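You operate a simulated robot arm through the tools that you are given. There is no shell and no other tool. Be economical: measure what you need, move in short steps, check, and stop when the job is done.

You are at the controls of a simulated two-armed robot. One attempt, no reset.

Task
Take the 110 mm steel cylinder from the top of the store cart and leave it on the top of the feed turntable. Take the silver belt roller and leave it on the glass of the light box. Put the orange tag that says "26" from the top of the side table on the shelf under the narrow table and the orange tag marked "29" on the front lane of the collecting belt. The order is free. Set down upright: steel cylinder.
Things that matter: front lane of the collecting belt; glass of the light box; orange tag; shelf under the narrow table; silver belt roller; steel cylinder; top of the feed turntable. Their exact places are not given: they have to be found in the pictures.

Only the result counts: the job must be done as asked and must still hold three seconds after the hand-in. Knocking over, shifting, dropping, spilling or breaking anything else fails it.

Robot
Two 7-joint arms with two-finger grippers on one trunk, on a base that drives. Base frame: it is fixed to the floor where the robot stands at the start and does not move with it; the origin is under the middle of the robot, x ahead of it, y to its left, z up; the surface under the hand at the start is at about z = 80. Readings come in cm, rad, newtons and seconds.
The left shoulder is at the start at [2.5, 21.4, 118.1], the right one opposite. With the tool pointing down near the work surface each hand reaches from about 10 to 76 cm from the robot's upright axis, wherever it stands, measured 20 degrees to its own side. Places, roughly: front lane of the collecting belt (48x17 cm) [-378, 380, 86]; glass of the light box (19x15 cm) [-120, 190, 90]; orange tag [-200, 400, 75]; shelf under the narrow table (72x20 cm) [-418, 56, 28]; silver belt roller (6x6x5 cm) [-230, 10, 90]; top of the feed turntable [-370, -70, 90]. Payload 2.2 kg a hand.
Tool frame (each hand has its own): the origin (TCP) lies between the finger pads and is the grasp point; the fingertips stand 1.9 cm ahead of it; z points along the fingers, y is the line along which they close. Largest opening 11.6 cm; the body of the gripper starts 7 cm behind the TCP.
Orientation is that of the tool frame in the base frame, as a unit quaternion [w, x, y, z]. With the fingers straight down and closing along the base's y, the tool's x points along the base's -x, its y along +y and its z along -z.

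Tools
- The arms move only by the tool nudge_tool. It takes "left_series", "right_series" or both (then of equal length, played together; a hand with none holds still); each is a list of rows, each a list of 7 numbers: the shift along the base's x, y, z in units of 200 mm (1.0 is 200 mm), then the turn, a rotation vector about the base's x, y, z in units of 60 degrees (1.0 is 60 degrees), then the finger opening in cm, from 0 to 11.6. In form: [[x, y, z, rx, ry, rz, gripper], ...]. A call has 1 to 8 rows; each row is the pose to reach, as a shift and turn from the pose commanded when the call began. A call with a number of a shift or a turn outside -1 to 1 is refused whole. Rows are played at 5 a second. More than 5 cm and 0.15 rad between two rows, or a gripper value outside its range, and nothing of the call is played. A pose out of reach is approached as far as the arm can. The call stops where the force on the tool passes 40 N (or 10 N more than at its start, if that is more) or the arm is blocked; 0.2 s more then pass. Each finger halts on what it meets, pressing with about 22 N; the grip force reading is that of the motor and also rises with nothing between the fingers. The clock runs only during rows and for 0.2 s after the last one: add rows that repeat a pose to give the fingers time. The reply holds the time, the measured pose of the TCP, the force on the tool along the base axes, the opening and the grip force, in the units named above and with some noise, with the torque about the TCP (base axes, N m) and any sound that the robot's microphone picked up, and new pictures: "views" is both (left out), scene, wrist or none (wrist: the cameras of the hands that moved).
- Cameras (640 x 400 px; columns grow to the right, rows downward): "scene" is now at [12.61, -1.81, 135.6]; the picture's right is [-0.21, -0.98, -0.00], its down [-0.62, 0.13, -0.77] and it looks along [0.75, -0.16, -0.64] (base axes); focal length 273 px, centre (320, 200). "left" rides on the left gripper at [6.9, 1.5, -9.7] in its tool frame; the picture's right is [-0.22, 0.98, 0.00], its down [-0.76, -0.17, -0.63] and it looks along [-0.62, -0.14, 0.77] (tool axes); focal length 251 px, centre (320, 200). "right" rides on the right gripper at [6.9, -1.5, -9.7] in its tool frame; the picture's right is [0.21, 0.98, 0.00], its down [-0.76, 0.17, -0.63] and it looks along [-0.62, 0.14, 0.77] (tool axes); focal length 251 px, centre (320, 200).
- move_column(by): slides the trunk up (or, below 0, down) by that many cm; the arms and the scene camera ride with it, the base frame stays. It gives what a move gives, with no picture.
- base_move(legs): drives the robot by 1 to 6 legs, each [ahead, left, turn to the left] in cm, cm and rad, along the robot's own axes; the way and the turn of a leg run together, so that a leg with both is an arc; at most 150 cm and 3.142 rad a leg. The arms and the cameras ride along, it lands a little off, and it stops where it bumps. It gives what a move gives, and a new picture of the scene camera.
- turn_head(pan, tilt): turns the head with the scene camera to pan (to the left, within 1.396 rad either way) and tilt (down, from -0.506 to 1.204), counted from straight ahead of the robot. It gives what a move gives, and a new picture of the scene camera.
- point_at(camera, pixels): for up to 12 pixels [column, row] of the newest picture of that camera ("zoom" is the newest enlarged one), the place [x, y, z] in the base frame of the surface seen there, good to about 0.2 cm, but the place of the scene camera against the robot may be out by one fixed shift of up to 1.2 cm in any direction. It takes no simulated time.
- enlarge(camera, box): a new picture of the part [left, top, right, bottom] of that camera's present view, enlarged. It takes no simulated time.
- finish_job(): hands the job in; it is judged then, once.

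Go step by step. Measure first, check grasps and placings, and put right what went wrong. The budget is 110 turns and 260 pictures, counting those below and the enlarged ones. Unless the task says otherwise, let go and move clear before handing in, and close with one line.

The tools are called after ">>>" as a command line: name --argument value ..., lists and objects as JSON in quotes. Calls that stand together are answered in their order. nudge_tool: Moves the arms, as the interface text tells. Its arguments: {"type":"object","properties":{"left_series":{"type":"array","items":{"type":"array","items":{"type":"number"}}},"right_series":{"type":"array","items":{"type":"array","items":{"type":"number"}}},"views":{"type":"string","enum":["both","scene","wrist","none"]}},"required":[]} The other tools are called the same way: move_column (by) slides the trunk up or down; base_move (legs) drives the base; turn_head (pan, tilt) turns the head that bears the scene camera; point_at (camera, pixels) gives the place of the surface under pixels of a picture; enlarge (camera, box) takes an enlarged picture of a part of a camera's view; finish_job () hands the job in.

At the start:

```text
time_s: 0.0
left_tcp_pos: [31.5, 8.65, 110.54]
left_tool_rot: [-0.001, 0.0, 1.0, 0.0]
left_wrist_force: [0.1, -0.3, -0.1]
left_ft_torque: [0.01, -0.01, -0.03]
left_gripper_width: 11.57
left_gripper_force: 0.2
right_tcp_pos: [57.21, -32.13, 99.87]
right_tool_rot: [-0.001, 0.0, 1.0, 0.001]
right_wrist_force: [0.4, 0.3, 0.1]
right_ft_torque: [0.0, 0.0, -0.01]
right_gripper_width: 11.59
right_gripper_force: 0.0
trunk travel left (down, up): [-32.5, 16.5]
robot x, y, heading: [0.11, 0.17, 0.003]
head pan, tilt: [-0.213, 0.686]
```

scene: 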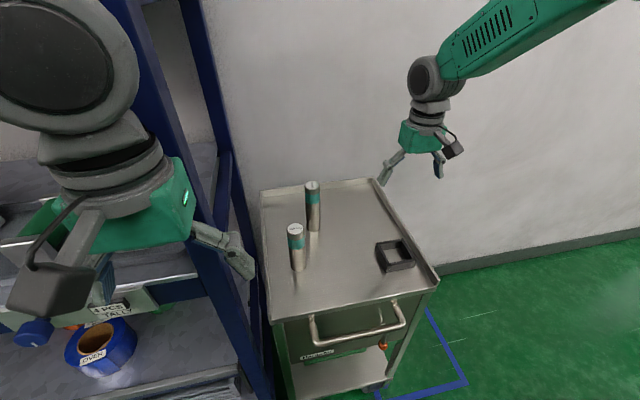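
right: 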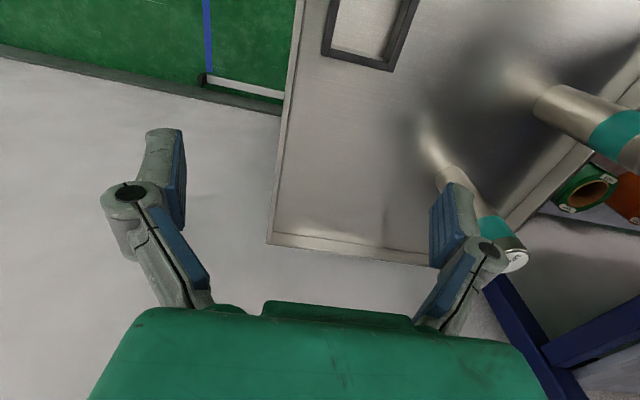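
left: 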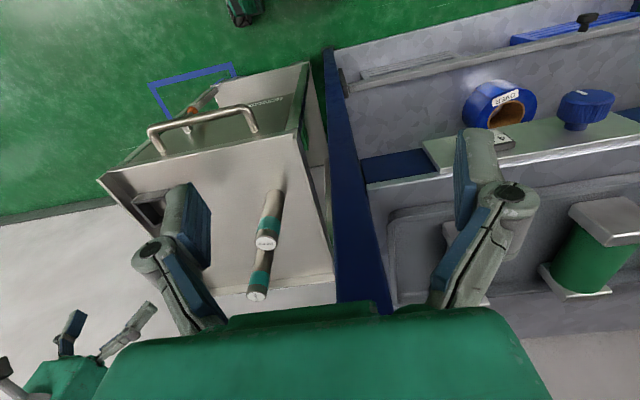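

Two cylinders stand on the cart, at scene px (297,247) and (313,205). I'll measure both and enlarge the view.

>>> enlarge --camera "scene" --box '[250, 160, 410, 280]'

>>> point_at --camera "scene" --pixels '[[295, 228], [298, 268], [312, 184], [314, 230], [340, 250], [290, 280], [350, 200], [297, 247], [313, 210]]'

```text
3.33 times, centred on (330, 220) of scene
```

zoom: 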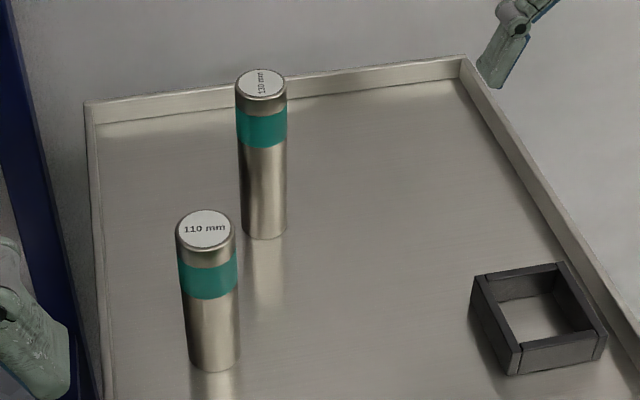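

```text
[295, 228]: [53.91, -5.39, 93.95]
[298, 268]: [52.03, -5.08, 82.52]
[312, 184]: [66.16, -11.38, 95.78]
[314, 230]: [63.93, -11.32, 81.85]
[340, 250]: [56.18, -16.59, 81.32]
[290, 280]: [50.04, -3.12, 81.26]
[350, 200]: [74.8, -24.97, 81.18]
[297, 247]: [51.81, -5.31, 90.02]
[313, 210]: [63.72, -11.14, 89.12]
```

The front one reads "110 mm". I'll measure it with the wrist cameras too, since they have no offset.

>>> point_at --camera "left" --pixels '[[264, 243], [267, 225], [257, 295], [272, 195], [290, 220], [335, 250], [325, 200], [345, 275]]'

>>> point_at --camera "right" --pixels '[[514, 258], [490, 230], [560, 100], [625, 150], [360, 180]]'

```text
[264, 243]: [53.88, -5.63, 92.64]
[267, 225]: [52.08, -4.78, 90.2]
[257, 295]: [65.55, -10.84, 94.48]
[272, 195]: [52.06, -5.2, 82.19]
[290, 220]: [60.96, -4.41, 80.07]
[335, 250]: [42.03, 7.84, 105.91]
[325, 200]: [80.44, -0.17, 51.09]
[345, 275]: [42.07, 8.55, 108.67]
```

```text
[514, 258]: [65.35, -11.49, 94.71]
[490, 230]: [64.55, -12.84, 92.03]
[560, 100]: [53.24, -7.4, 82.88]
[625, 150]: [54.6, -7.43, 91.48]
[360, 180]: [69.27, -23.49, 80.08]
```

The surface is at z 80.1 and the top of the front cylinder at 92.6. I'll read both labels closely before going on.

>>> enlarge --camera "scene" --box '[285, 174, 333, 234]'

>>> enlarge --camera "left" --box '[230, 180, 310, 310]'

```text
6.67 times, centred on (309, 204) of scene
```

zoom: 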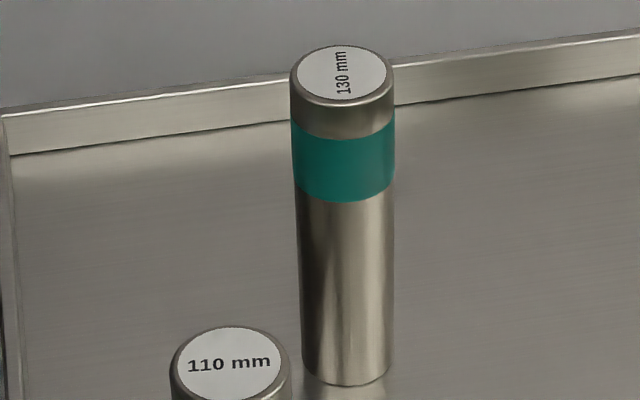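

```text
3.08 times, centred on (270, 245) of left
```

zoom: 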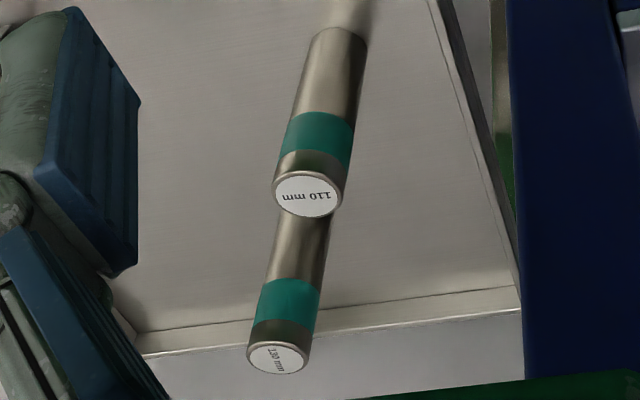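

The labels confirm it: the target is at about (53.7, -5.6). I'm moving the right hand over it at a safe height with the fingers part-closed.

>>> nudge_tool --right_series '[[-0.03, 0.2, 0.1, 0, 0, 0, 9], [-0.06, 0.4, 0.2, 0, 0, 0, 8], [-0.1, 0.6, 0.2, 0, 0, 0, 7.5], [-0.13, 0.8, 0.2, 0, 0, 0, 7.5], [-0.15, 1.0, 0.2, 0, 0, 0, 7.5]]' --views "none"

>>> nudge_tool --right_series '[[-0.02, 0.16, 0, 0, 0, 0, 7.5], [-0.025, 0.326, 0, 0, 0, 0, 7.5], [-0.025, 0.326, 0, 0, 0, 0, 7.5]]'

```text
time_s: 1.2
left_tcp_pos: [31.25, 8.9, 110.62]
left_tool_rot: [0.001, 0.001, 1.0, -0.001]
left_wrist_force: [0.7, 0.5, -0.1]
left_ft_torque: [-0.01, 0.0, -0.04]
left_gripper_width: 11.62
left_gripper_force: 0.1
right_tcp_pos: [53.77, -11.79, 104.42]
right_tool_rot: [0.0, 0.0, 1.0, -0.002]
right_wrist_force: [-0.6, -0.4, -0.2]
right_ft_torque: [0.0, 0.0, -0.01]
right_gripper_width: 7.53
right_gripper_force: 0.1
trunk travel left (down, up): [-32.5, 16.5]
robot x, y, heading: [0.1, 0.06, 0.001]
head pan, tilt: [-0.213, 0.686]
```

```text
time_s: 2.0
left_tcp_pos: [31.37, 8.93, 110.65]
left_tool_rot: [0.0, 0.0, 1.0, 0.0]
left_wrist_force: [0.9, 0.2, 0.3]
left_ft_torque: [0.02, -0.01, 0.04]
left_gripper_width: 11.56
left_gripper_force: 0.0
right_tcp_pos: [53.33, -5.43, 104.25]
right_tool_rot: [0.0, 0.0, 1.0, -0.002]
right_wrist_force: [0.2, -0.3, 0.4]
right_ft_torque: [-0.02, 0.0, 0.02]
right_gripper_width: 7.49
right_gripper_force: 0.2
trunk travel left (down, up): [-32.5, 16.5]
robot x, y, heading: [0.31, -0.37, 0.001]
head pan, tilt: [-0.213, 0.686]
```

scene: 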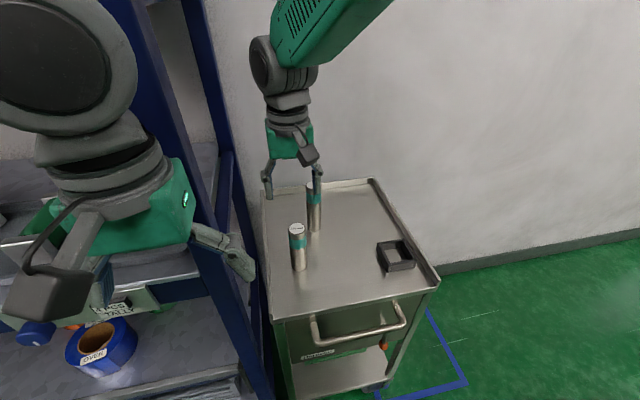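
right: 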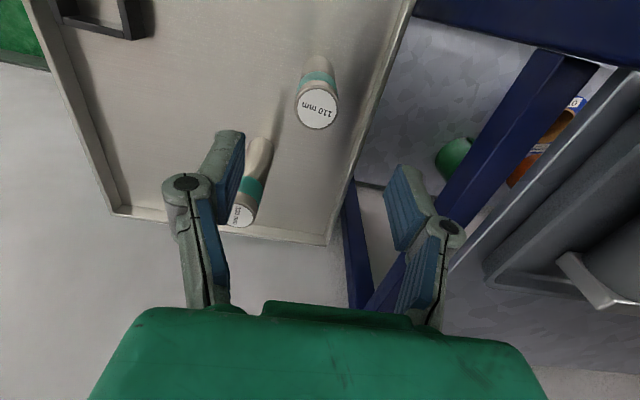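

The label is at right px (317,110). I'll check its location against the TCP before going down.

>>> point_at --camera "right" --pixels '[[301, 108], [317, 108], [333, 108], [317, 128], [317, 92], [240, 212], [330, 240], [345, 210]]'

```text
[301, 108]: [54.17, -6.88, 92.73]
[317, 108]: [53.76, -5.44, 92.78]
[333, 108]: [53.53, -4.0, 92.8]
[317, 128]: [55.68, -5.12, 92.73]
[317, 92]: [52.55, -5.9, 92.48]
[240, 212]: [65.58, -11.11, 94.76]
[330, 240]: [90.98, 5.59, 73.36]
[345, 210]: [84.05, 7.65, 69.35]
```

The centre is (54.0, -5.4). Going down to z ≈ 88.5 and closing.

>>> nudge_tool --right_series '[[0.03, 0, -0.2, 0, 0, 0, 7.5], [0.035, 0, -0.4, 0, 0, 0, 7.5], [0.035, 0, -0.6, 0, 0, 0, 7.5], [0.035, 0, -0.785, 0, 0, 0, 7.5], [0.035, 0, -0.785, 0, 0, 0, 7.5], [0.035, 0, -0.785, 0, 0, 0, 2], [0.035, 0, -0.785, 0, 0, 0, 2], [0.035, 0, -0.785, 0, 0, 0, 2]]'

```text
time_s: 3.8
left_tcp_pos: [31.21, 8.82, 110.66]
left_tool_rot: [0.001, 0.0, 1.0, 0.0]
left_wrist_force: [0.0, 0.0, -0.3]
left_ft_torque: [-0.02, 0.01, 0.01]
left_gripper_width: 11.59
left_gripper_force: 0.0
right_tcp_pos: [54.18, -5.17, 88.4]
right_tool_rot: [0.0, 0.0, 1.0, -0.001]
right_wrist_force: [-2.6, -0.1, 1.3]
right_ft_torque: [0.07, 0.16, 0.04]
right_gripper_width: 3.94
right_gripper_force: 21.9
trunk travel left (down, up): [-32.5, 16.5]
robot x, y, heading: [0.2, 0.19, -0.002]
head pan, tilt: [-0.213, 0.686]
```

scene: 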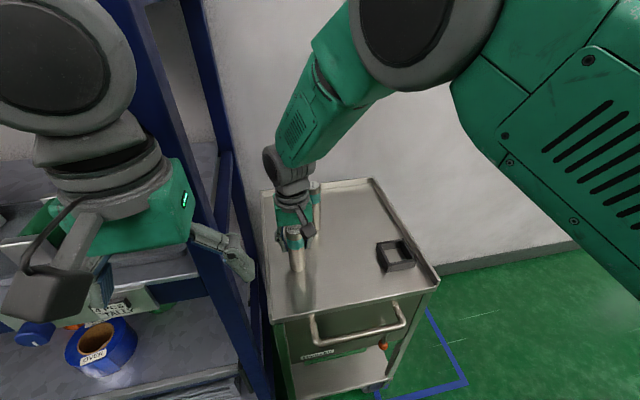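
right: 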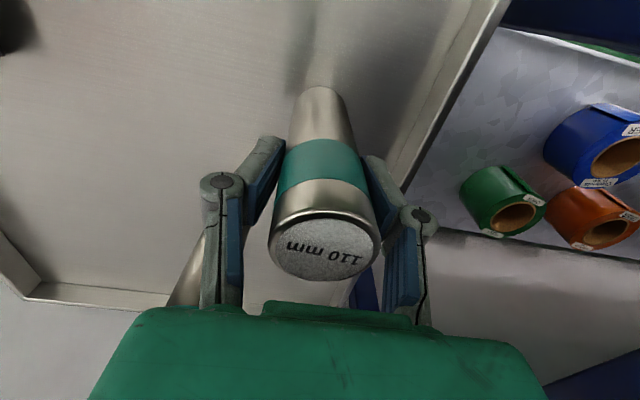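

Gripped at width 3.94. Lifting straight up, then bringing it in close for driving.

>>> nudge_tool --right_series '[[0, 0, 0.1, 0, 0, 0, 2], [0, 0, 0.3, 0, 0, 0, 2], [0, 0, 0.5, 0, 0, 0, 2], [0, 0, 0.7, 0, 0, 0, 2], [-0.1, -0.15, 0.85, 0, 0, 0, 2], [-0.25, -0.3, 0.95, 0, 0, 0, 2], [-0.4, -0.45, 1.0, 0, 0, 0, 2], [-0.6, -0.55, 1.0, 0, 0, 0, 2]]'

```text
time_s: 5.6
left_tcp_pos: [31.05, 8.62, 110.77]
left_tool_rot: [0.002, 0.0, 1.0, 0.0]
left_wrist_force: [1.0, 0.7, 0.5]
left_ft_torque: [0.04, -0.03, 0.01]
left_gripper_width: 11.58
left_gripper_force: 0.1
right_tcp_pos: [41.92, -16.59, 108.62]
right_tool_rot: [0.001, -0.001, 1.0, 0.0]
right_wrist_force: [-1.0, 0.2, -4.2]
right_ft_torque: [-0.03, -0.04, 0.01]
right_gripper_width: 3.93
right_gripper_force: 21.7
trunk travel left (down, up): [-32.5, 16.5]
robot x, y, heading: [-0.01, -0.01, -0.002]
head pan, tilt: [-0.213, 0.686]
```

scene: 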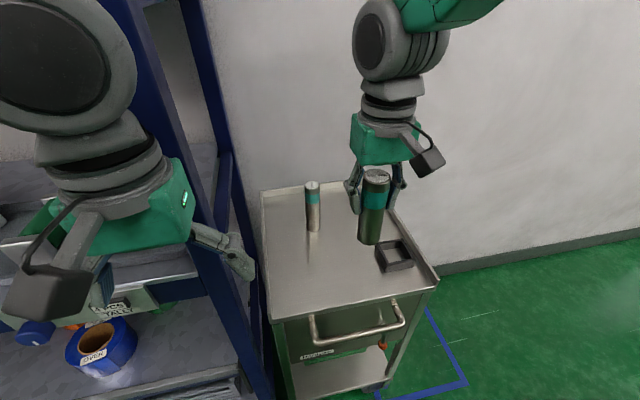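
right: 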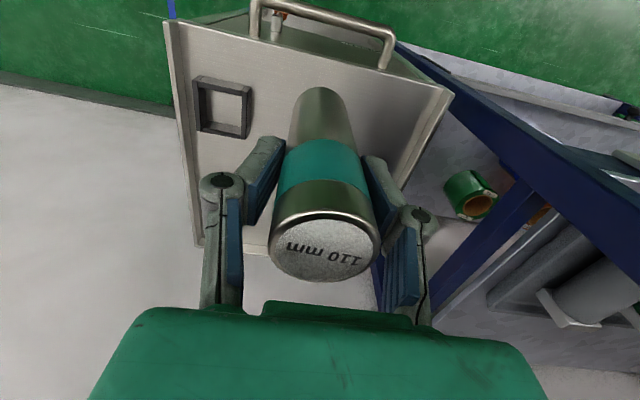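

The cylinder is in hand. Now I'll look around to find a driving path.

>>> turn_head --pan 1.39 --tilt 0.35

>>> turn_head --pan -1.39 --tilt 0.35

```text
time_s: 7.3
left_tcp_pos: [31.14, 8.83, 110.72]
left_tool_rot: [0.0, 0.0, 1.0, 0.0]
left_wrist_force: [0.4, -0.3, -0.8]
left_ft_torque: [0.02, -0.02, 0.0]
left_gripper_width: 11.63
left_gripper_force: 0.1
right_tcp_pos: [42.27, -16.37, 108.66]
right_tool_rot: [0.001, 0.0, 1.0, 0.0]
right_wrist_force: [0.3, 0.1, -3.4]
right_ft_torque: [-0.01, -0.01, -0.01]
right_gripper_width: 3.91
right_gripper_force: 22.0
trunk travel left (down, up): [-32.5, 16.5]
robot x, y, heading: [0.03, 0.13, 0.002]
head pan, tilt: [1.389, 0.351]
```

scene: 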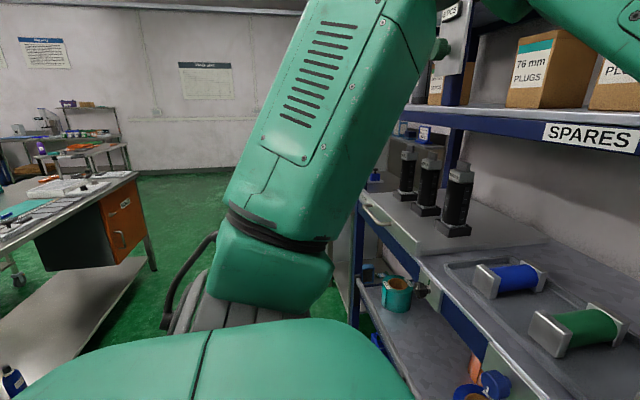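

```text
time_s: 9.7
left_tcp_pos: [31.24, 8.76, 110.75]
left_tool_rot: [0.0, -0.001, 1.0, -0.002]
left_wrist_force: [0.2, 0.0, -0.2]
left_ft_torque: [0.01, 0.0, 0.01]
left_gripper_width: 11.61
left_gripper_force: 0.0
right_tcp_pos: [42.29, -16.29, 108.54]
right_tool_rot: [0.001, 0.0, 1.0, 0.001]
right_wrist_force: [0.0, 0.5, -4.4]
right_ft_torque: [0.0, -0.03, 0.0]
right_gripper_width: 3.94
right_gripper_force: 21.7
trunk travel left (down, up): [-32.5, 16.5]
robot x, y, heading: [-0.47, 0.0, -0.0]
head pan, tilt: [-1.389, 0.351]
```

scene: 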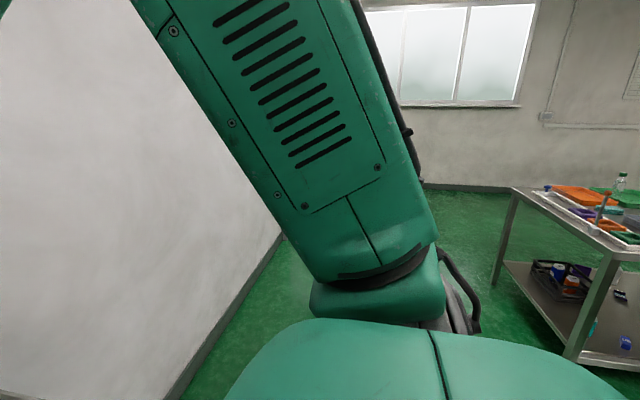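

The shelf is close on the left and the right side is open. I'll turn right in place to see behind.

>>> base_move --legs '[[0, 0, -1.2]]'

>>> turn_head --pan -0.7 --tilt 0.3

>>> turn_head --pan -1.39 --tilt 0.3

```text
time_s: 13.1
left_tcp_pos: [19.72, -25.66, 110.79]
left_tool_rot: [0.001, 0.557, 0.83, 0.001]
left_wrist_force: [0.2, -0.1, 0.5]
left_ft_torque: [0.0, 0.02, -0.01]
left_gripper_width: 11.58
left_gripper_force: 0.1
right_tcp_pos: [0.55, -45.12, 108.46]
right_tool_rot: [0.001, 0.558, 0.83, 0.0]
right_wrist_force: [0.2, -0.1, -3.9]
right_ft_torque: [0.01, 0.0, -0.03]
right_gripper_width: 3.92
right_gripper_force: 22.0
trunk travel left (down, up): [-32.5, 16.5]
robot x, y, heading: [-0.19, 0.58, -1.182]
head pan, tilt: [-1.389, 0.351]
```

scene: 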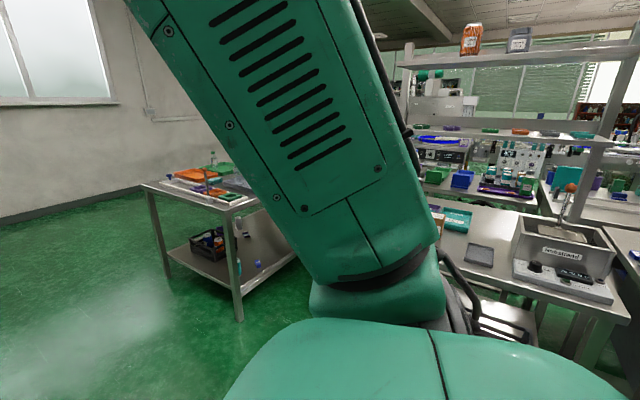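

```text
time_s: 14.1
left_tcp_pos: [21.64, -24.75, 110.66]
left_tool_rot: [-0.005, 0.557, 0.83, -0.007]
left_wrist_force: [-0.7, -0.3, 0.1]
left_ft_torque: [0.01, 0.06, 0.01]
left_gripper_width: 11.6
left_gripper_force: 0.0
right_tcp_pos: [2.45, -44.26, 108.96]
right_tool_rot: [-0.002, 0.558, 0.83, -0.008]
right_wrist_force: [0.2, 0.9, -4.1]
right_ft_torque: [0.0, 0.04, -0.02]
right_gripper_width: 3.91
right_gripper_force: 21.8
trunk travel left (down, up): [-32.5, 16.5]
robot x, y, heading: [-0.03, 0.12, -1.178]
head pan, tilt: [-0.7, 0.3]
```

scene: 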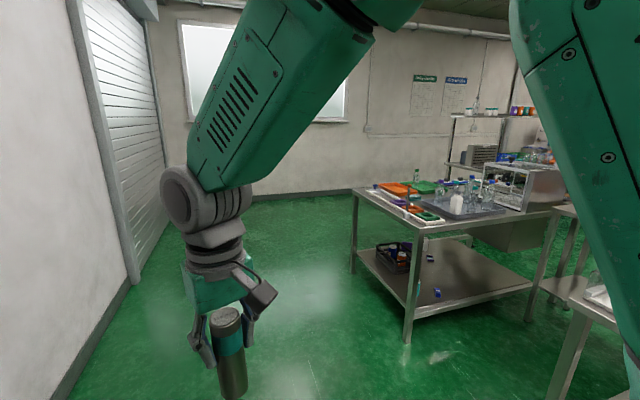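

```text
time_s: 15.2
left_tcp_pos: [21.43, -24.94, 110.7]
left_tool_rot: [-0.002, 0.558, 0.83, -0.007]
left_wrist_force: [0.4, 0.2, -0.2]
left_ft_torque: [-0.01, 0.01, 0.0]
left_gripper_width: 11.59
left_gripper_force: 0.0
right_tcp_pos: [2.22, -44.5, 108.84]
right_tool_rot: [-0.002, 0.557, 0.83, -0.005]
right_wrist_force: [1.0, 0.1, -3.4]
right_ft_torque: [-0.05, 0.01, -0.03]
right_gripper_width: 3.95
right_gripper_force: 21.8
trunk travel left (down, up): [-32.5, 16.5]
robot x, y, heading: [-0.14, 0.2, -1.184]
head pan, tilt: [-1.389, 0.3]
```

scene: 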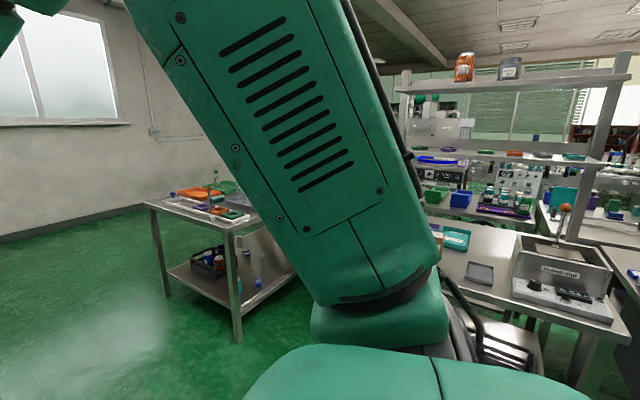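

The work tables are behind me. I'll measure their near edges.

>>> point_at --camera "scene" --pixels '[[236, 340], [150, 205], [590, 350], [620, 315], [450, 260], [480, 270], [570, 265], [280, 260]]'

>>> base_move --legs '[[0, 0, -1.0]]'

>>> turn_head --pan 0 --tilt 0.4

```text
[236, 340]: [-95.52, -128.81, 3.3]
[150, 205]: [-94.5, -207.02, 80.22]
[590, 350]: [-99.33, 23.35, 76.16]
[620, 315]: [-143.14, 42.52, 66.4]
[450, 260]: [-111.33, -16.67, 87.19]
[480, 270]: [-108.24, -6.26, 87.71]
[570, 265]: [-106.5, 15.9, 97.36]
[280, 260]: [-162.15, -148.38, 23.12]
```

```text
time_s: 18.2
left_tcp_pos: [-11.49, -30.19, 110.7]
left_tool_rot: [0.001, 0.89, 0.455, -0.001]
left_wrist_force: [-0.2, 0.3, 0.2]
left_ft_torque: [-0.01, -0.04, -0.01]
left_gripper_width: 11.6
left_gripper_force: 0.1
right_tcp_pos: [-38.19, -24.28, 108.56]
right_tool_rot: [0.001, 0.89, 0.456, -0.001]
right_wrist_force: [-0.5, -0.7, -3.6]
right_ft_torque: [0.02, 0.0, -0.03]
right_gripper_width: 3.93
right_gripper_force: 21.9
trunk travel left (down, up): [-32.5, 16.5]
robot x, y, heading: [0.13, 0.07, -2.195]
head pan, tilt: [-1.389, 0.3]
```

scene: 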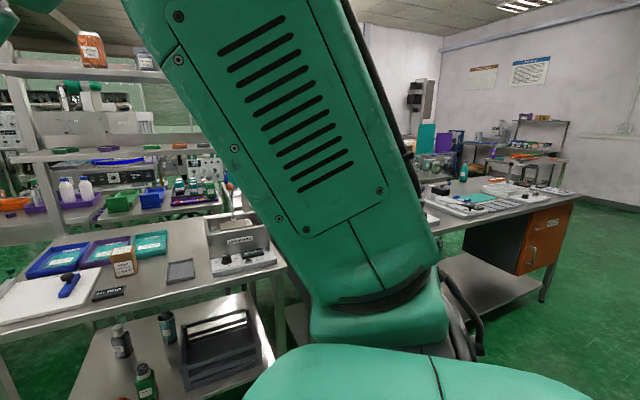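

```text
time_s: 19.7
left_tcp_pos: [-10.61, -30.52, 110.74]
left_tool_rot: [-0.002, 0.89, 0.456, -0.003]
left_wrist_force: [-0.5, 0.5, 0.4]
left_ft_torque: [0.0, 0.04, -0.01]
left_gripper_width: 11.58
left_gripper_force: 0.1
right_tcp_pos: [-37.26, -24.75, 108.84]
right_tool_rot: [-0.002, 0.89, 0.455, -0.005]
right_wrist_force: [-0.2, -0.5, -4.5]
right_ft_torque: [-0.04, -0.01, 0.01]
right_gripper_width: 3.9
right_gripper_force: 22.2
trunk travel left (down, up): [-32.5, 16.5]
robot x, y, heading: [-0.1, 0.25, -2.194]
head pan, tilt: [0.0, 0.4]
```

scene: 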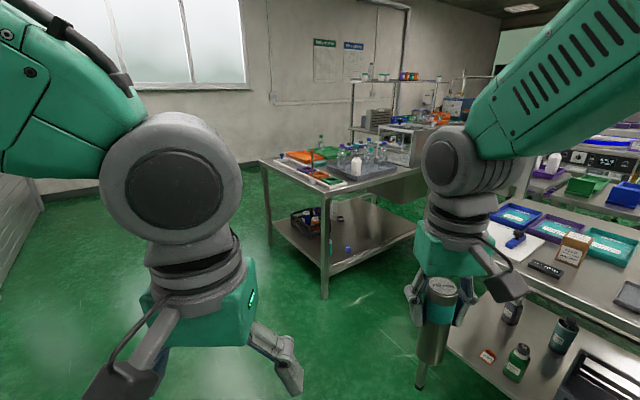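

Turning to face -x and looking with the head to each side.

>>> base_move --legs '[[0, 0, -0.95]]'

>>> turn_head --pan 0.5 --tilt 0.3

>>> turn_head --pan -0.3 --tilt 0.3

```text
time_s: 22.5
left_tcp_pos: [-31.1, -9.28, 110.81]
left_tool_rot: [-0.002, 1.0, 0.002, -0.003]
left_wrist_force: [-1.2, -0.3, -0.2]
left_ft_torque: [0.0, -0.01, -0.01]
left_gripper_width: 11.6
left_gripper_force: 0.1
right_tcp_pos: [-42.09, 15.8, 108.8]
right_tool_rot: [-0.003, 1.0, 0.002, -0.002]
right_wrist_force: [0.0, 0.1, -3.4]
right_ft_torque: [-0.01, 0.01, -0.02]
right_gripper_width: 3.91
right_gripper_force: 22.1
trunk travel left (down, up): [-32.5, 16.5]
robot x, y, heading: [-0.31, 0.16, -3.139]
head pan, tilt: [0.0, 0.4]
```

scene: 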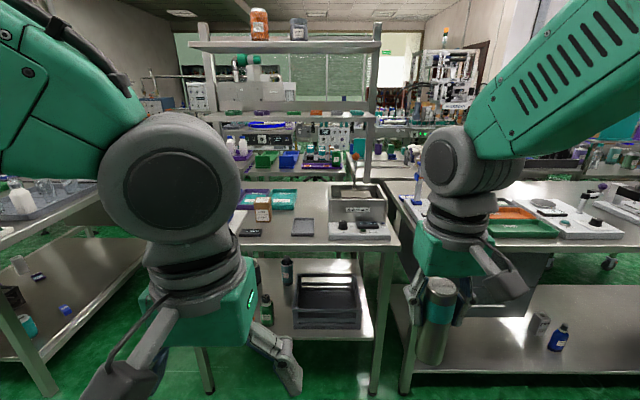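

```text
time_s: 23.4
left_tcp_pos: [-30.78, -9.32, 111.02]
left_tool_rot: [-0.003, 1.0, 0.002, -0.004]
left_wrist_force: [0.3, 0.5, -0.7]
left_ft_torque: [0.01, 0.01, 0.0]
left_gripper_width: 11.62
left_gripper_force: 0.0
right_tcp_pos: [-41.87, 15.76, 108.83]
right_tool_rot: [-0.003, 1.0, 0.001, -0.004]
right_wrist_force: [0.5, 0.9, -4.0]
right_ft_torque: [0.0, 0.02, 0.01]
right_gripper_width: 3.89
right_gripper_force: 21.9
trunk travel left (down, up): [-32.5, 16.5]
robot x, y, heading: [-0.15, 0.26, -3.138]
head pan, tilt: [0.499, 0.3]
```

scene: 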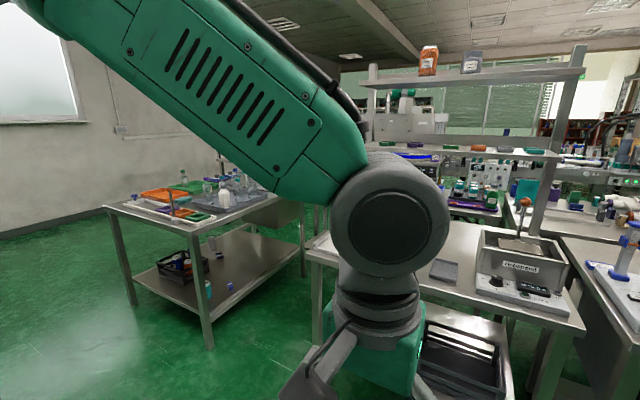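

```text
time_s: 24.6
left_tcp_pos: [-30.99, -9.42, 110.81]
left_tool_rot: [-0.002, 1.0, 0.002, -0.003]
left_wrist_force: [-0.2, 0.1, 0.3]
left_ft_torque: [-0.03, 0.01, 0.02]
left_gripper_width: 11.61
left_gripper_force: 0.1
right_tcp_pos: [-41.88, 15.83, 108.82]
right_tool_rot: [-0.003, 1.0, 0.002, -0.004]
right_wrist_force: [-0.5, -0.1, -4.3]
right_ft_torque: [-0.01, 0.01, 0.0]
right_gripper_width: 3.93
right_gripper_force: 21.8
trunk travel left (down, up): [-32.5, 16.5]
robot x, y, heading: [-0.03, -0.07, -3.141]
head pan, tilt: [-0.3, 0.3]
```

scene: 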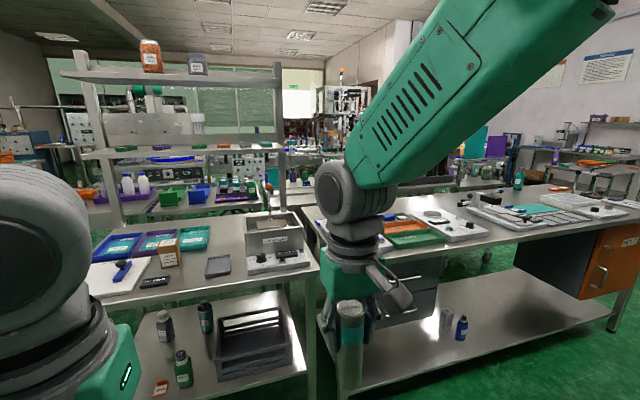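

Measuring the bench edges and the gaps between them.

>>> point_at --camera "scene" --pixels '[[612, 330], [600, 228], [320, 395], [305, 270], [90, 300], [300, 205], [560, 185], [470, 235], [620, 150], [180, 270], [230, 185], [140, 195]]'

>>> turn_head --pan -1.39 --tilt 0.3

```text
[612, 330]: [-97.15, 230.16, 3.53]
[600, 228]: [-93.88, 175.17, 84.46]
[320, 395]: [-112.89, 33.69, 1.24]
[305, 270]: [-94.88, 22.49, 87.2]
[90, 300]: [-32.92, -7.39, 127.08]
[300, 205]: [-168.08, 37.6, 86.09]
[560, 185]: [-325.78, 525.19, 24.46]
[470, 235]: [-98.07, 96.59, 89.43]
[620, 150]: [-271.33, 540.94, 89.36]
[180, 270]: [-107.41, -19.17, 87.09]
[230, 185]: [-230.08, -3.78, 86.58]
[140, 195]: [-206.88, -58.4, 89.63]
```

```text
time_s: 25.9
left_tcp_pos: [-30.96, -9.27, 110.82]
left_tool_rot: [-0.003, 1.0, 0.002, -0.003]
left_wrist_force: [0.3, 0.2, 0.7]
left_ft_torque: [-0.04, 0.02, -0.04]
left_gripper_width: 11.61
left_gripper_force: 0.2
right_tcp_pos: [-41.87, 15.87, 108.83]
right_tool_rot: [-0.003, 1.0, 0.002, -0.003]
right_wrist_force: [-0.3, -0.9, -3.3]
right_ft_torque: [0.0, 0.0, 0.02]
right_gripper_width: 3.94
right_gripper_force: 22.5
trunk travel left (down, up): [-32.5, 16.5]
robot x, y, heading: [-0.13, 0.09, -3.14]
head pan, tilt: [-1.389, 0.3]
```

scene: 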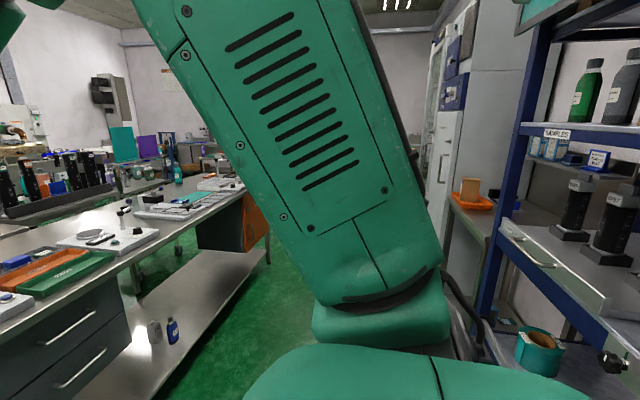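

The island spans x -95 and beyond, up to y ≈ 230. I'll check clearance on the right side of the aisle towards +y.

>>> point_at --camera "scene" --pixels '[[445, 215], [472, 208], [440, 150], [490, 300], [500, 225], [270, 255], [150, 155], [465, 60], [405, 60], [175, 250]]'

>>> base_move --legs '[[32, 0, 0], [0, 0, -1.57]]'

>>> turn_head --pan 0 --tilt 0.25

```text
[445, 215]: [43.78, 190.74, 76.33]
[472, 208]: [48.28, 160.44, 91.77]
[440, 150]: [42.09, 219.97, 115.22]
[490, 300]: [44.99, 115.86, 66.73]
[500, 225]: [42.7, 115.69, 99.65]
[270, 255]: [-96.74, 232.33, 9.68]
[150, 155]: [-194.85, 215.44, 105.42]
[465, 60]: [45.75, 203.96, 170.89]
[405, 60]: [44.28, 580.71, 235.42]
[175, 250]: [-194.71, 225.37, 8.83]
```

```text
time_s: 31.9
left_tcp_pos: [-41.09, 30.77, 110.94]
left_tool_rot: [0.005, -0.704, 0.711, 0.0]
left_wrist_force: [-0.9, -0.1, -0.5]
left_ft_torque: [0.01, 0.01, -0.02]
left_gripper_width: 11.59
left_gripper_force: 0.0
right_tcp_pos: [-15.91, 41.45, 108.92]
right_tool_rot: [0.005, -0.705, 0.709, 0.001]
right_wrist_force: [-0.4, -0.2, -4.0]
right_ft_torque: [0.02, 0.02, 0.05]
right_gripper_width: 3.91
right_gripper_force: 22.1
trunk travel left (down, up): [-32.5, 16.5]
robot x, y, heading: [-32.23, -0.1, 1.563]
head pan, tilt: [-1.389, 0.3]
```

scene: 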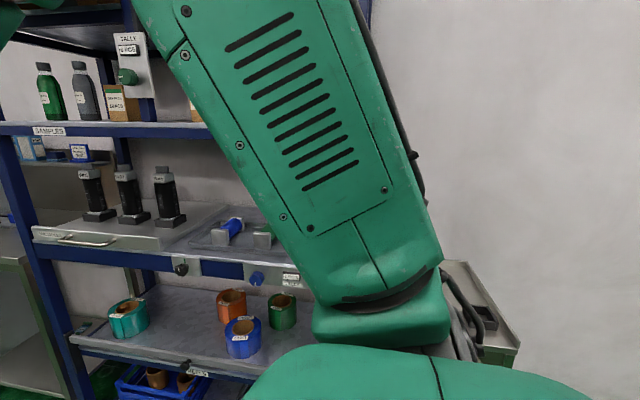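

```text
time_s: 33.4
left_tcp_pos: [-41.21, 30.55, 111.12]
left_tool_rot: [0.006, -0.704, 0.71, 0.002]
left_wrist_force: [-0.6, 0.7, -0.1]
left_ft_torque: [0.01, 0.02, -0.01]
left_gripper_width: 11.6
left_gripper_force: 0.1
right_tcp_pos: [-15.93, 41.33, 109.09]
right_tool_rot: [0.005, -0.705, 0.71, 0.001]
right_wrist_force: [0.7, 0.0, -4.2]
right_ft_torque: [-0.02, 0.0, 0.01]
right_gripper_width: 3.9
right_gripper_force: 22.0
trunk travel left (down, up): [-32.5, 16.5]
robot x, y, heading: [-31.96, -0.46, 1.561]
head pan, tilt: [0.0, 0.25]
```

scene: 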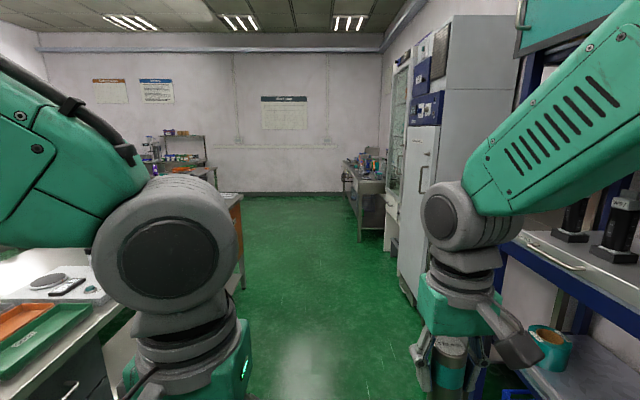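

The aisle ahead is clear. Driving 150 cm, then looking left for the light box.

>>> base_move --legs '[[150, 0, 0]]'

>>> turn_head --pan 0.75 --tilt 0.3

```text
time_s: 40.7
left_tcp_pos: [-43.06, 178.38, 111.0]
left_tool_rot: [-0.005, 0.714, -0.7, -0.001]
left_wrist_force: [0.5, 0.9, -0.2]
left_ft_torque: [0.01, -0.03, 0.0]
left_gripper_width: 11.58
left_gripper_force: 0.1
right_tcp_pos: [-18.13, 189.65, 108.99]
right_tool_rot: [-0.005, 0.713, -0.701, -0.002]
right_wrist_force: [0.5, 0.0, -3.8]
right_ft_torque: [-0.01, -0.02, 0.01]
right_gripper_width: 3.9
right_gripper_force: 21.8
trunk travel left (down, up): [-32.5, 16.5]
robot x, y, heading: [-32.87, 148.24, 1.593]
head pan, tilt: [0.0, 0.25]
```

scene: 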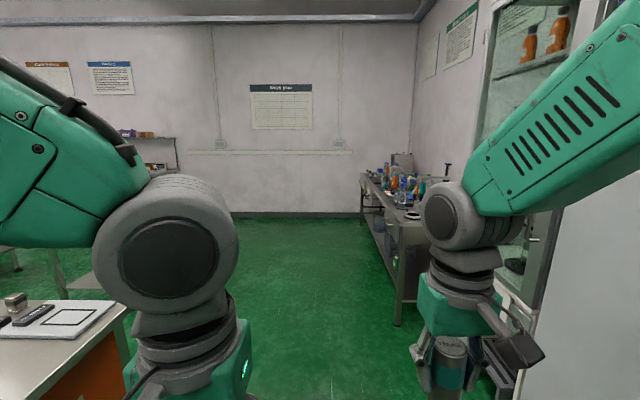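

```text
time_s: 41.8
left_tcp_pos: [-43.02, 178.05, 110.98]
left_tool_rot: [-0.006, 0.713, -0.701, -0.002]
left_wrist_force: [-0.1, 0.4, 0.0]
left_ft_torque: [0.01, -0.03, -0.02]
left_gripper_width: 11.61
left_gripper_force: 0.0
right_tcp_pos: [-18.08, 189.55, 109.03]
right_tool_rot: [-0.005, 0.714, -0.7, -0.002]
right_wrist_force: [0.0, 0.3, -4.1]
right_ft_torque: [0.05, -0.01, -0.02]
right_gripper_width: 3.91
right_gripper_force: 22.0
trunk travel left (down, up): [-32.5, 16.5]
robot x, y, heading: [-32.9, 148.0, 1.589]
head pan, tilt: [0.75, 0.3]
```

scene: 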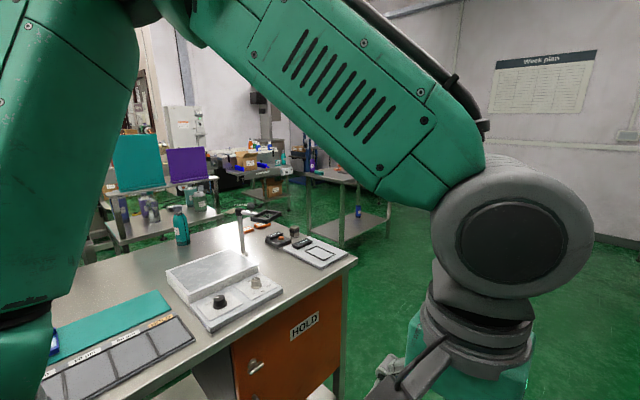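

Light-box candidate at (210,275). I'll measure it and the items beyond.

>>> point_at --camera "scene" --pixels '[[210, 275], [225, 305], [318, 253], [355, 260], [330, 172], [385, 230], [250, 165], [120, 350], [180, 225], [345, 390], [140, 230], [310, 235]]'

>>> enlarge --camera "scene" --box '[130, 120, 400, 320]'

```text
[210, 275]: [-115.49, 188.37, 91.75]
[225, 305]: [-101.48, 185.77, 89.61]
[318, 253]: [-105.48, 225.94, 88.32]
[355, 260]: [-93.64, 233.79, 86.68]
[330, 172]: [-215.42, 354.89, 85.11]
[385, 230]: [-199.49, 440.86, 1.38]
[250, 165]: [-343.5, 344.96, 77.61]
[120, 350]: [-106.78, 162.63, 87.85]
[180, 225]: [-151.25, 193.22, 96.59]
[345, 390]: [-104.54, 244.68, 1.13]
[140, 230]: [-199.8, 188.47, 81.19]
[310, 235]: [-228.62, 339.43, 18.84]
```

```text
2.00 times, centred on (265, 220) of scene
```

zoom: 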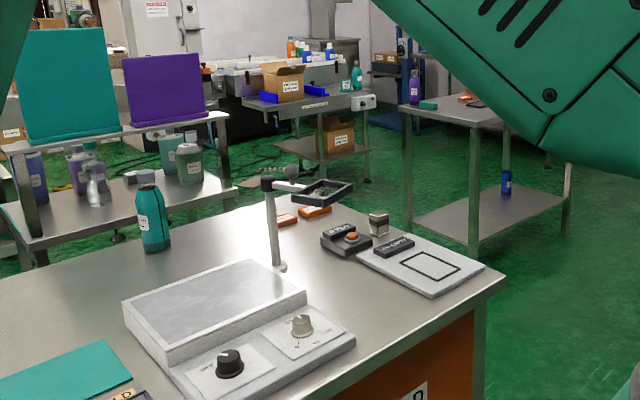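

Two orange items lie near scene (250,227). Looking closer.

>>> enlarge --camera "scene" --box '[230, 210, 294, 250]'

>>> enlarge --camera "scene" --box '[300, 150, 380, 200]'

>>> point_at --camera "scene" --pixels '[[248, 229], [263, 225], [330, 172], [340, 169]]'

```text
10.00 times, centred on (262, 230) of scene
```

zoom: 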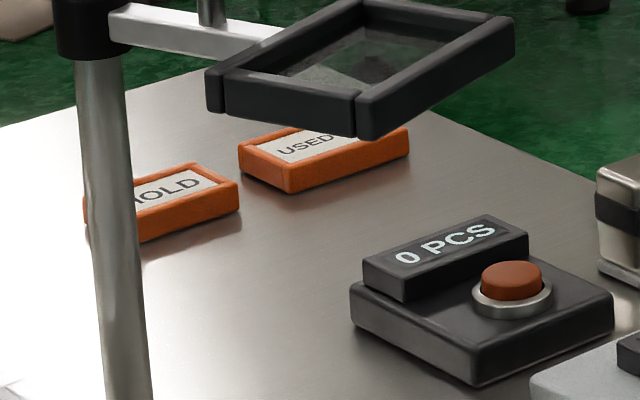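

```text
8.00 times, centred on (340, 175) of scene
```

zoom: 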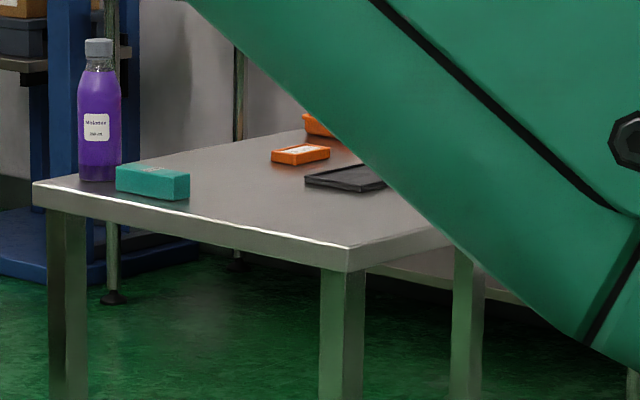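

```text
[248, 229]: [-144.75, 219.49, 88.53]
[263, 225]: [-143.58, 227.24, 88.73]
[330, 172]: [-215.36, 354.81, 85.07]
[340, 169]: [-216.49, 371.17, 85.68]
```

Those are "HOLD" and "USED". The tags in question are on the side table at about (-200,400). I'll measure that table's corners and drive on.

>>> point_at --camera "scene" --pixels '[[343, 181], [305, 174], [337, 168], [343, 172], [356, 180], [330, 174]]'

>>> base_move --legs '[[120, 0, 0]]'

>>> turn_head --pan 0.85 --tilt 0.3

```text
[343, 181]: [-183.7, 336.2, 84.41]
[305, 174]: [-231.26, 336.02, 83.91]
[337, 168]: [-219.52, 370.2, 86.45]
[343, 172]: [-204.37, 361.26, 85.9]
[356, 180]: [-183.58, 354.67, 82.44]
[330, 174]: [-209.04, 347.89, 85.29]
```

```text
time_s: 48.0
left_tcp_pos: [-48.46, 299.71, 111.07]
left_tool_rot: [-0.005, 0.725, -0.689, -0.002]
left_wrist_force: [-0.5, 0.1, 0.1]
left_ft_torque: [-0.01, -0.02, 0.02]
left_gripper_width: 11.6
left_gripper_force: 0.1
right_tcp_pos: [-23.77, 311.86, 109.08]
right_tool_rot: [-0.006, 0.725, -0.688, -0.002]
right_wrist_force: [0.1, 0.3, -3.7]
right_ft_torque: [-0.04, -0.01, 0.02]
right_gripper_width: 3.9
right_gripper_force: 22.3
trunk travel left (down, up): [-32.5, 16.5]
robot x, y, heading: [-37.49, 269.89, 1.619]
head pan, tilt: [0.75, 0.3]
```

scene: 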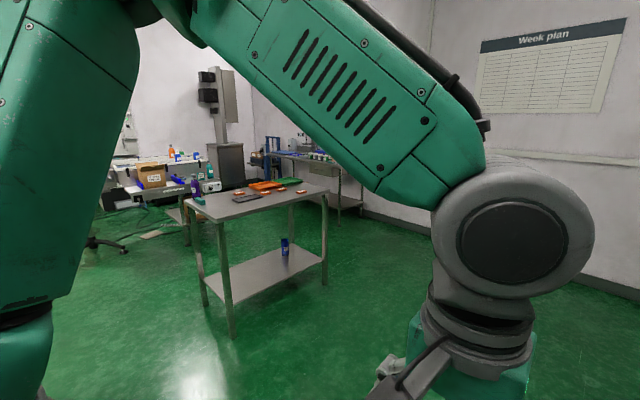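

```text
time_s: 48.7
left_tcp_pos: [-48.41, 299.54, 110.96]
left_tool_rot: [-0.005, 0.725, -0.689, -0.003]
left_wrist_force: [0.4, -0.3, -0.3]
left_ft_torque: [0.0, 0.0, 0.02]
left_gripper_width: 11.63
left_gripper_force: 0.1
right_tcp_pos: [-23.87, 311.57, 109.17]
right_tool_rot: [-0.006, 0.726, -0.688, -0.003]
right_wrist_force: [-0.1, 0.0, -3.5]
right_ft_torque: [-0.01, -0.03, -0.02]
right_gripper_width: 3.93
right_gripper_force: 21.7
trunk travel left (down, up): [-32.5, 16.5]
robot x, y, heading: [-37.23, 269.87, 1.625]
head pan, tilt: [0.85, 0.3]
```

scene: 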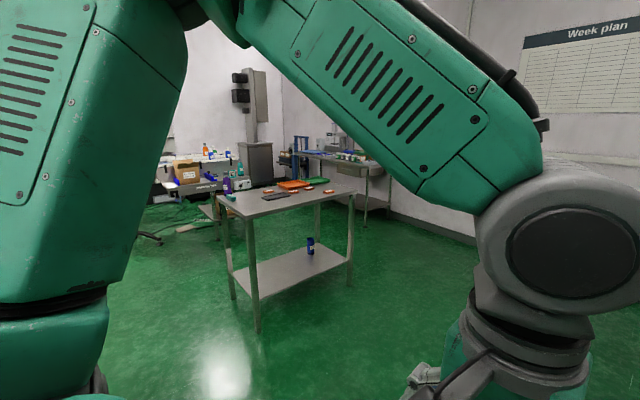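

>>> enlarge --camera "scene" --box '[210, 160, 370, 220]'

>>> point_at --camera "scene" --pixels '[[249, 213], [221, 196], [355, 191], [267, 188], [308, 187], [329, 191], [276, 197], [293, 184], [316, 179], [263, 200], [258, 330], [349, 285]]'

```text
4.00 times, centred on (290, 190) of scene
```

zoom: 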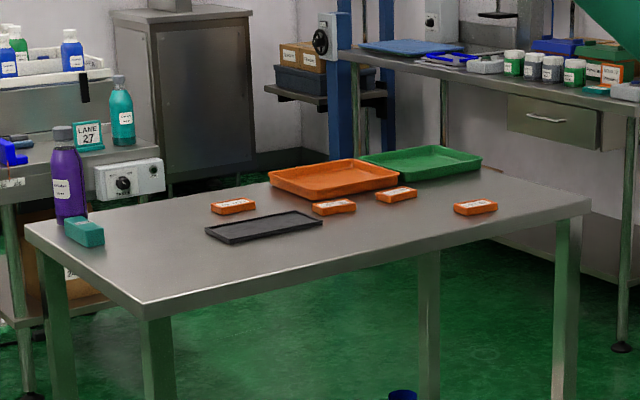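

```text
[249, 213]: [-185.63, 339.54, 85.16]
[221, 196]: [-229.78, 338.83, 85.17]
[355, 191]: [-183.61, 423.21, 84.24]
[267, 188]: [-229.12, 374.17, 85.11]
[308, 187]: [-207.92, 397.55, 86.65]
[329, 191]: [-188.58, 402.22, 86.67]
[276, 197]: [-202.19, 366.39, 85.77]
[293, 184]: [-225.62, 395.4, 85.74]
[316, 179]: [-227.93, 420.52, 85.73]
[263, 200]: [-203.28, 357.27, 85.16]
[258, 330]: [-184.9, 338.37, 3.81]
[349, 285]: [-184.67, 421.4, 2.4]
```

Four orange tags lie on the side table (x -230..-184, y 338..423). I'm driving up to its +x side.

>>> base_move --legs '[[0, 0, 0.8], [115, 0, 0], [0, 0, 0.71], [0, -35, 0]]'

>>> turn_head --pan 0 --tilt 0.7

```text
time_s: 60.4
left_tcp_pos: [-153.96, 369.03, 110.97]
left_tool_rot: [-0.009, 1.0, 0.0, -0.006]
left_wrist_force: [0.6, -0.4, 0.6]
left_ft_torque: [0.02, -0.02, 0.01]
left_gripper_width: 11.62
left_gripper_force: 0.0
right_tcp_pos: [-164.91, 394.08, 109.18]
right_tool_rot: [-0.01, 1.0, 0.0, -0.007]
right_wrist_force: [0.6, -1.5, -4.1]
right_ft_torque: [0.1, 0.01, -0.01]
right_gripper_width: 3.89
right_gripper_force: 21.7
trunk travel left (down, up): [-32.5, 16.5]
robot x, y, heading: [-124.23, 379.67, 3.142]
head pan, tilt: [0.85, 0.3]
```

scene: 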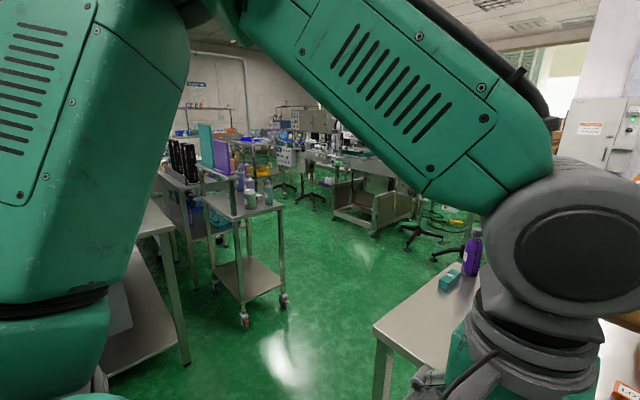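

```text
time_s: 61.6
left_tcp_pos: [-153.83, 372.52, 111.3]
left_tool_rot: [0.006, 1.0, -0.001, -0.007]
left_wrist_force: [-0.1, 0.0, -0.4]
left_ft_torque: [-0.07, 0.0, -0.01]
left_gripper_width: 11.59
left_gripper_force: 0.1
right_tcp_pos: [-164.61, 397.65, 108.98]
right_tool_rot: [0.006, 1.0, -0.002, -0.007]
right_wrist_force: [-0.1, 0.5, -4.1]
right_ft_torque: [-0.04, 0.02, 0.01]
right_gripper_width: 3.91
right_gripper_force: 22.3
trunk travel left (down, up): [-32.5, 16.5]
robot x, y, heading: [-124.23, 379.98, 3.14]
head pan, tilt: [0.0, 0.7]
```

scene: 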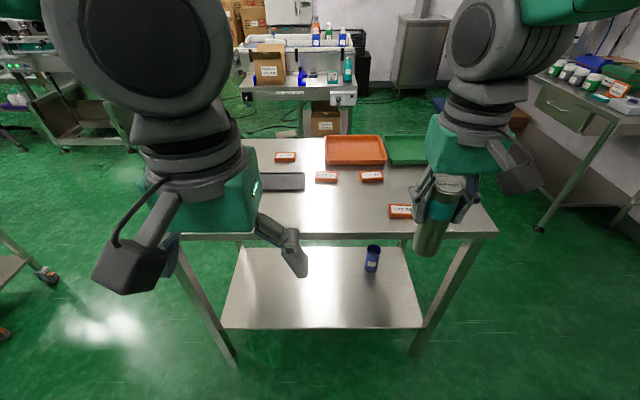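

The four tags are at (285,157), (326,177), (371,176), (400,211). Reading them.

>>> enlarge --camera "scene" --box '[265, 140, 345, 190]'

>>> enlarge --camera "scene" --box '[350, 165, 430, 225]'

>>> point_at --camera "scene" --pixels '[[285, 156], [326, 176], [371, 176], [398, 210], [316, 177], [337, 177], [390, 225], [295, 200]]'

```text
8.00 times, centred on (305, 165) of scene
```

zoom: 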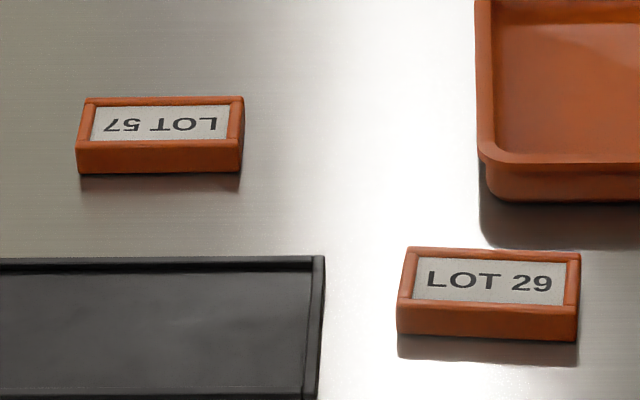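

```text
6.67 times, centred on (390, 195) of scene
```

zoom: 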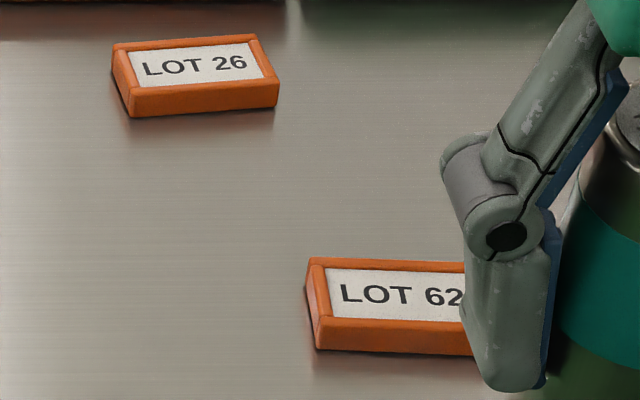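

```text
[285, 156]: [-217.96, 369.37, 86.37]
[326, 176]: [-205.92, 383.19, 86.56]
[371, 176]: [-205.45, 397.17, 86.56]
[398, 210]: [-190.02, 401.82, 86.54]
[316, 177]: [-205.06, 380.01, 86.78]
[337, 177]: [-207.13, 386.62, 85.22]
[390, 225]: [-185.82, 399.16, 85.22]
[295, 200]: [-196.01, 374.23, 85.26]
```

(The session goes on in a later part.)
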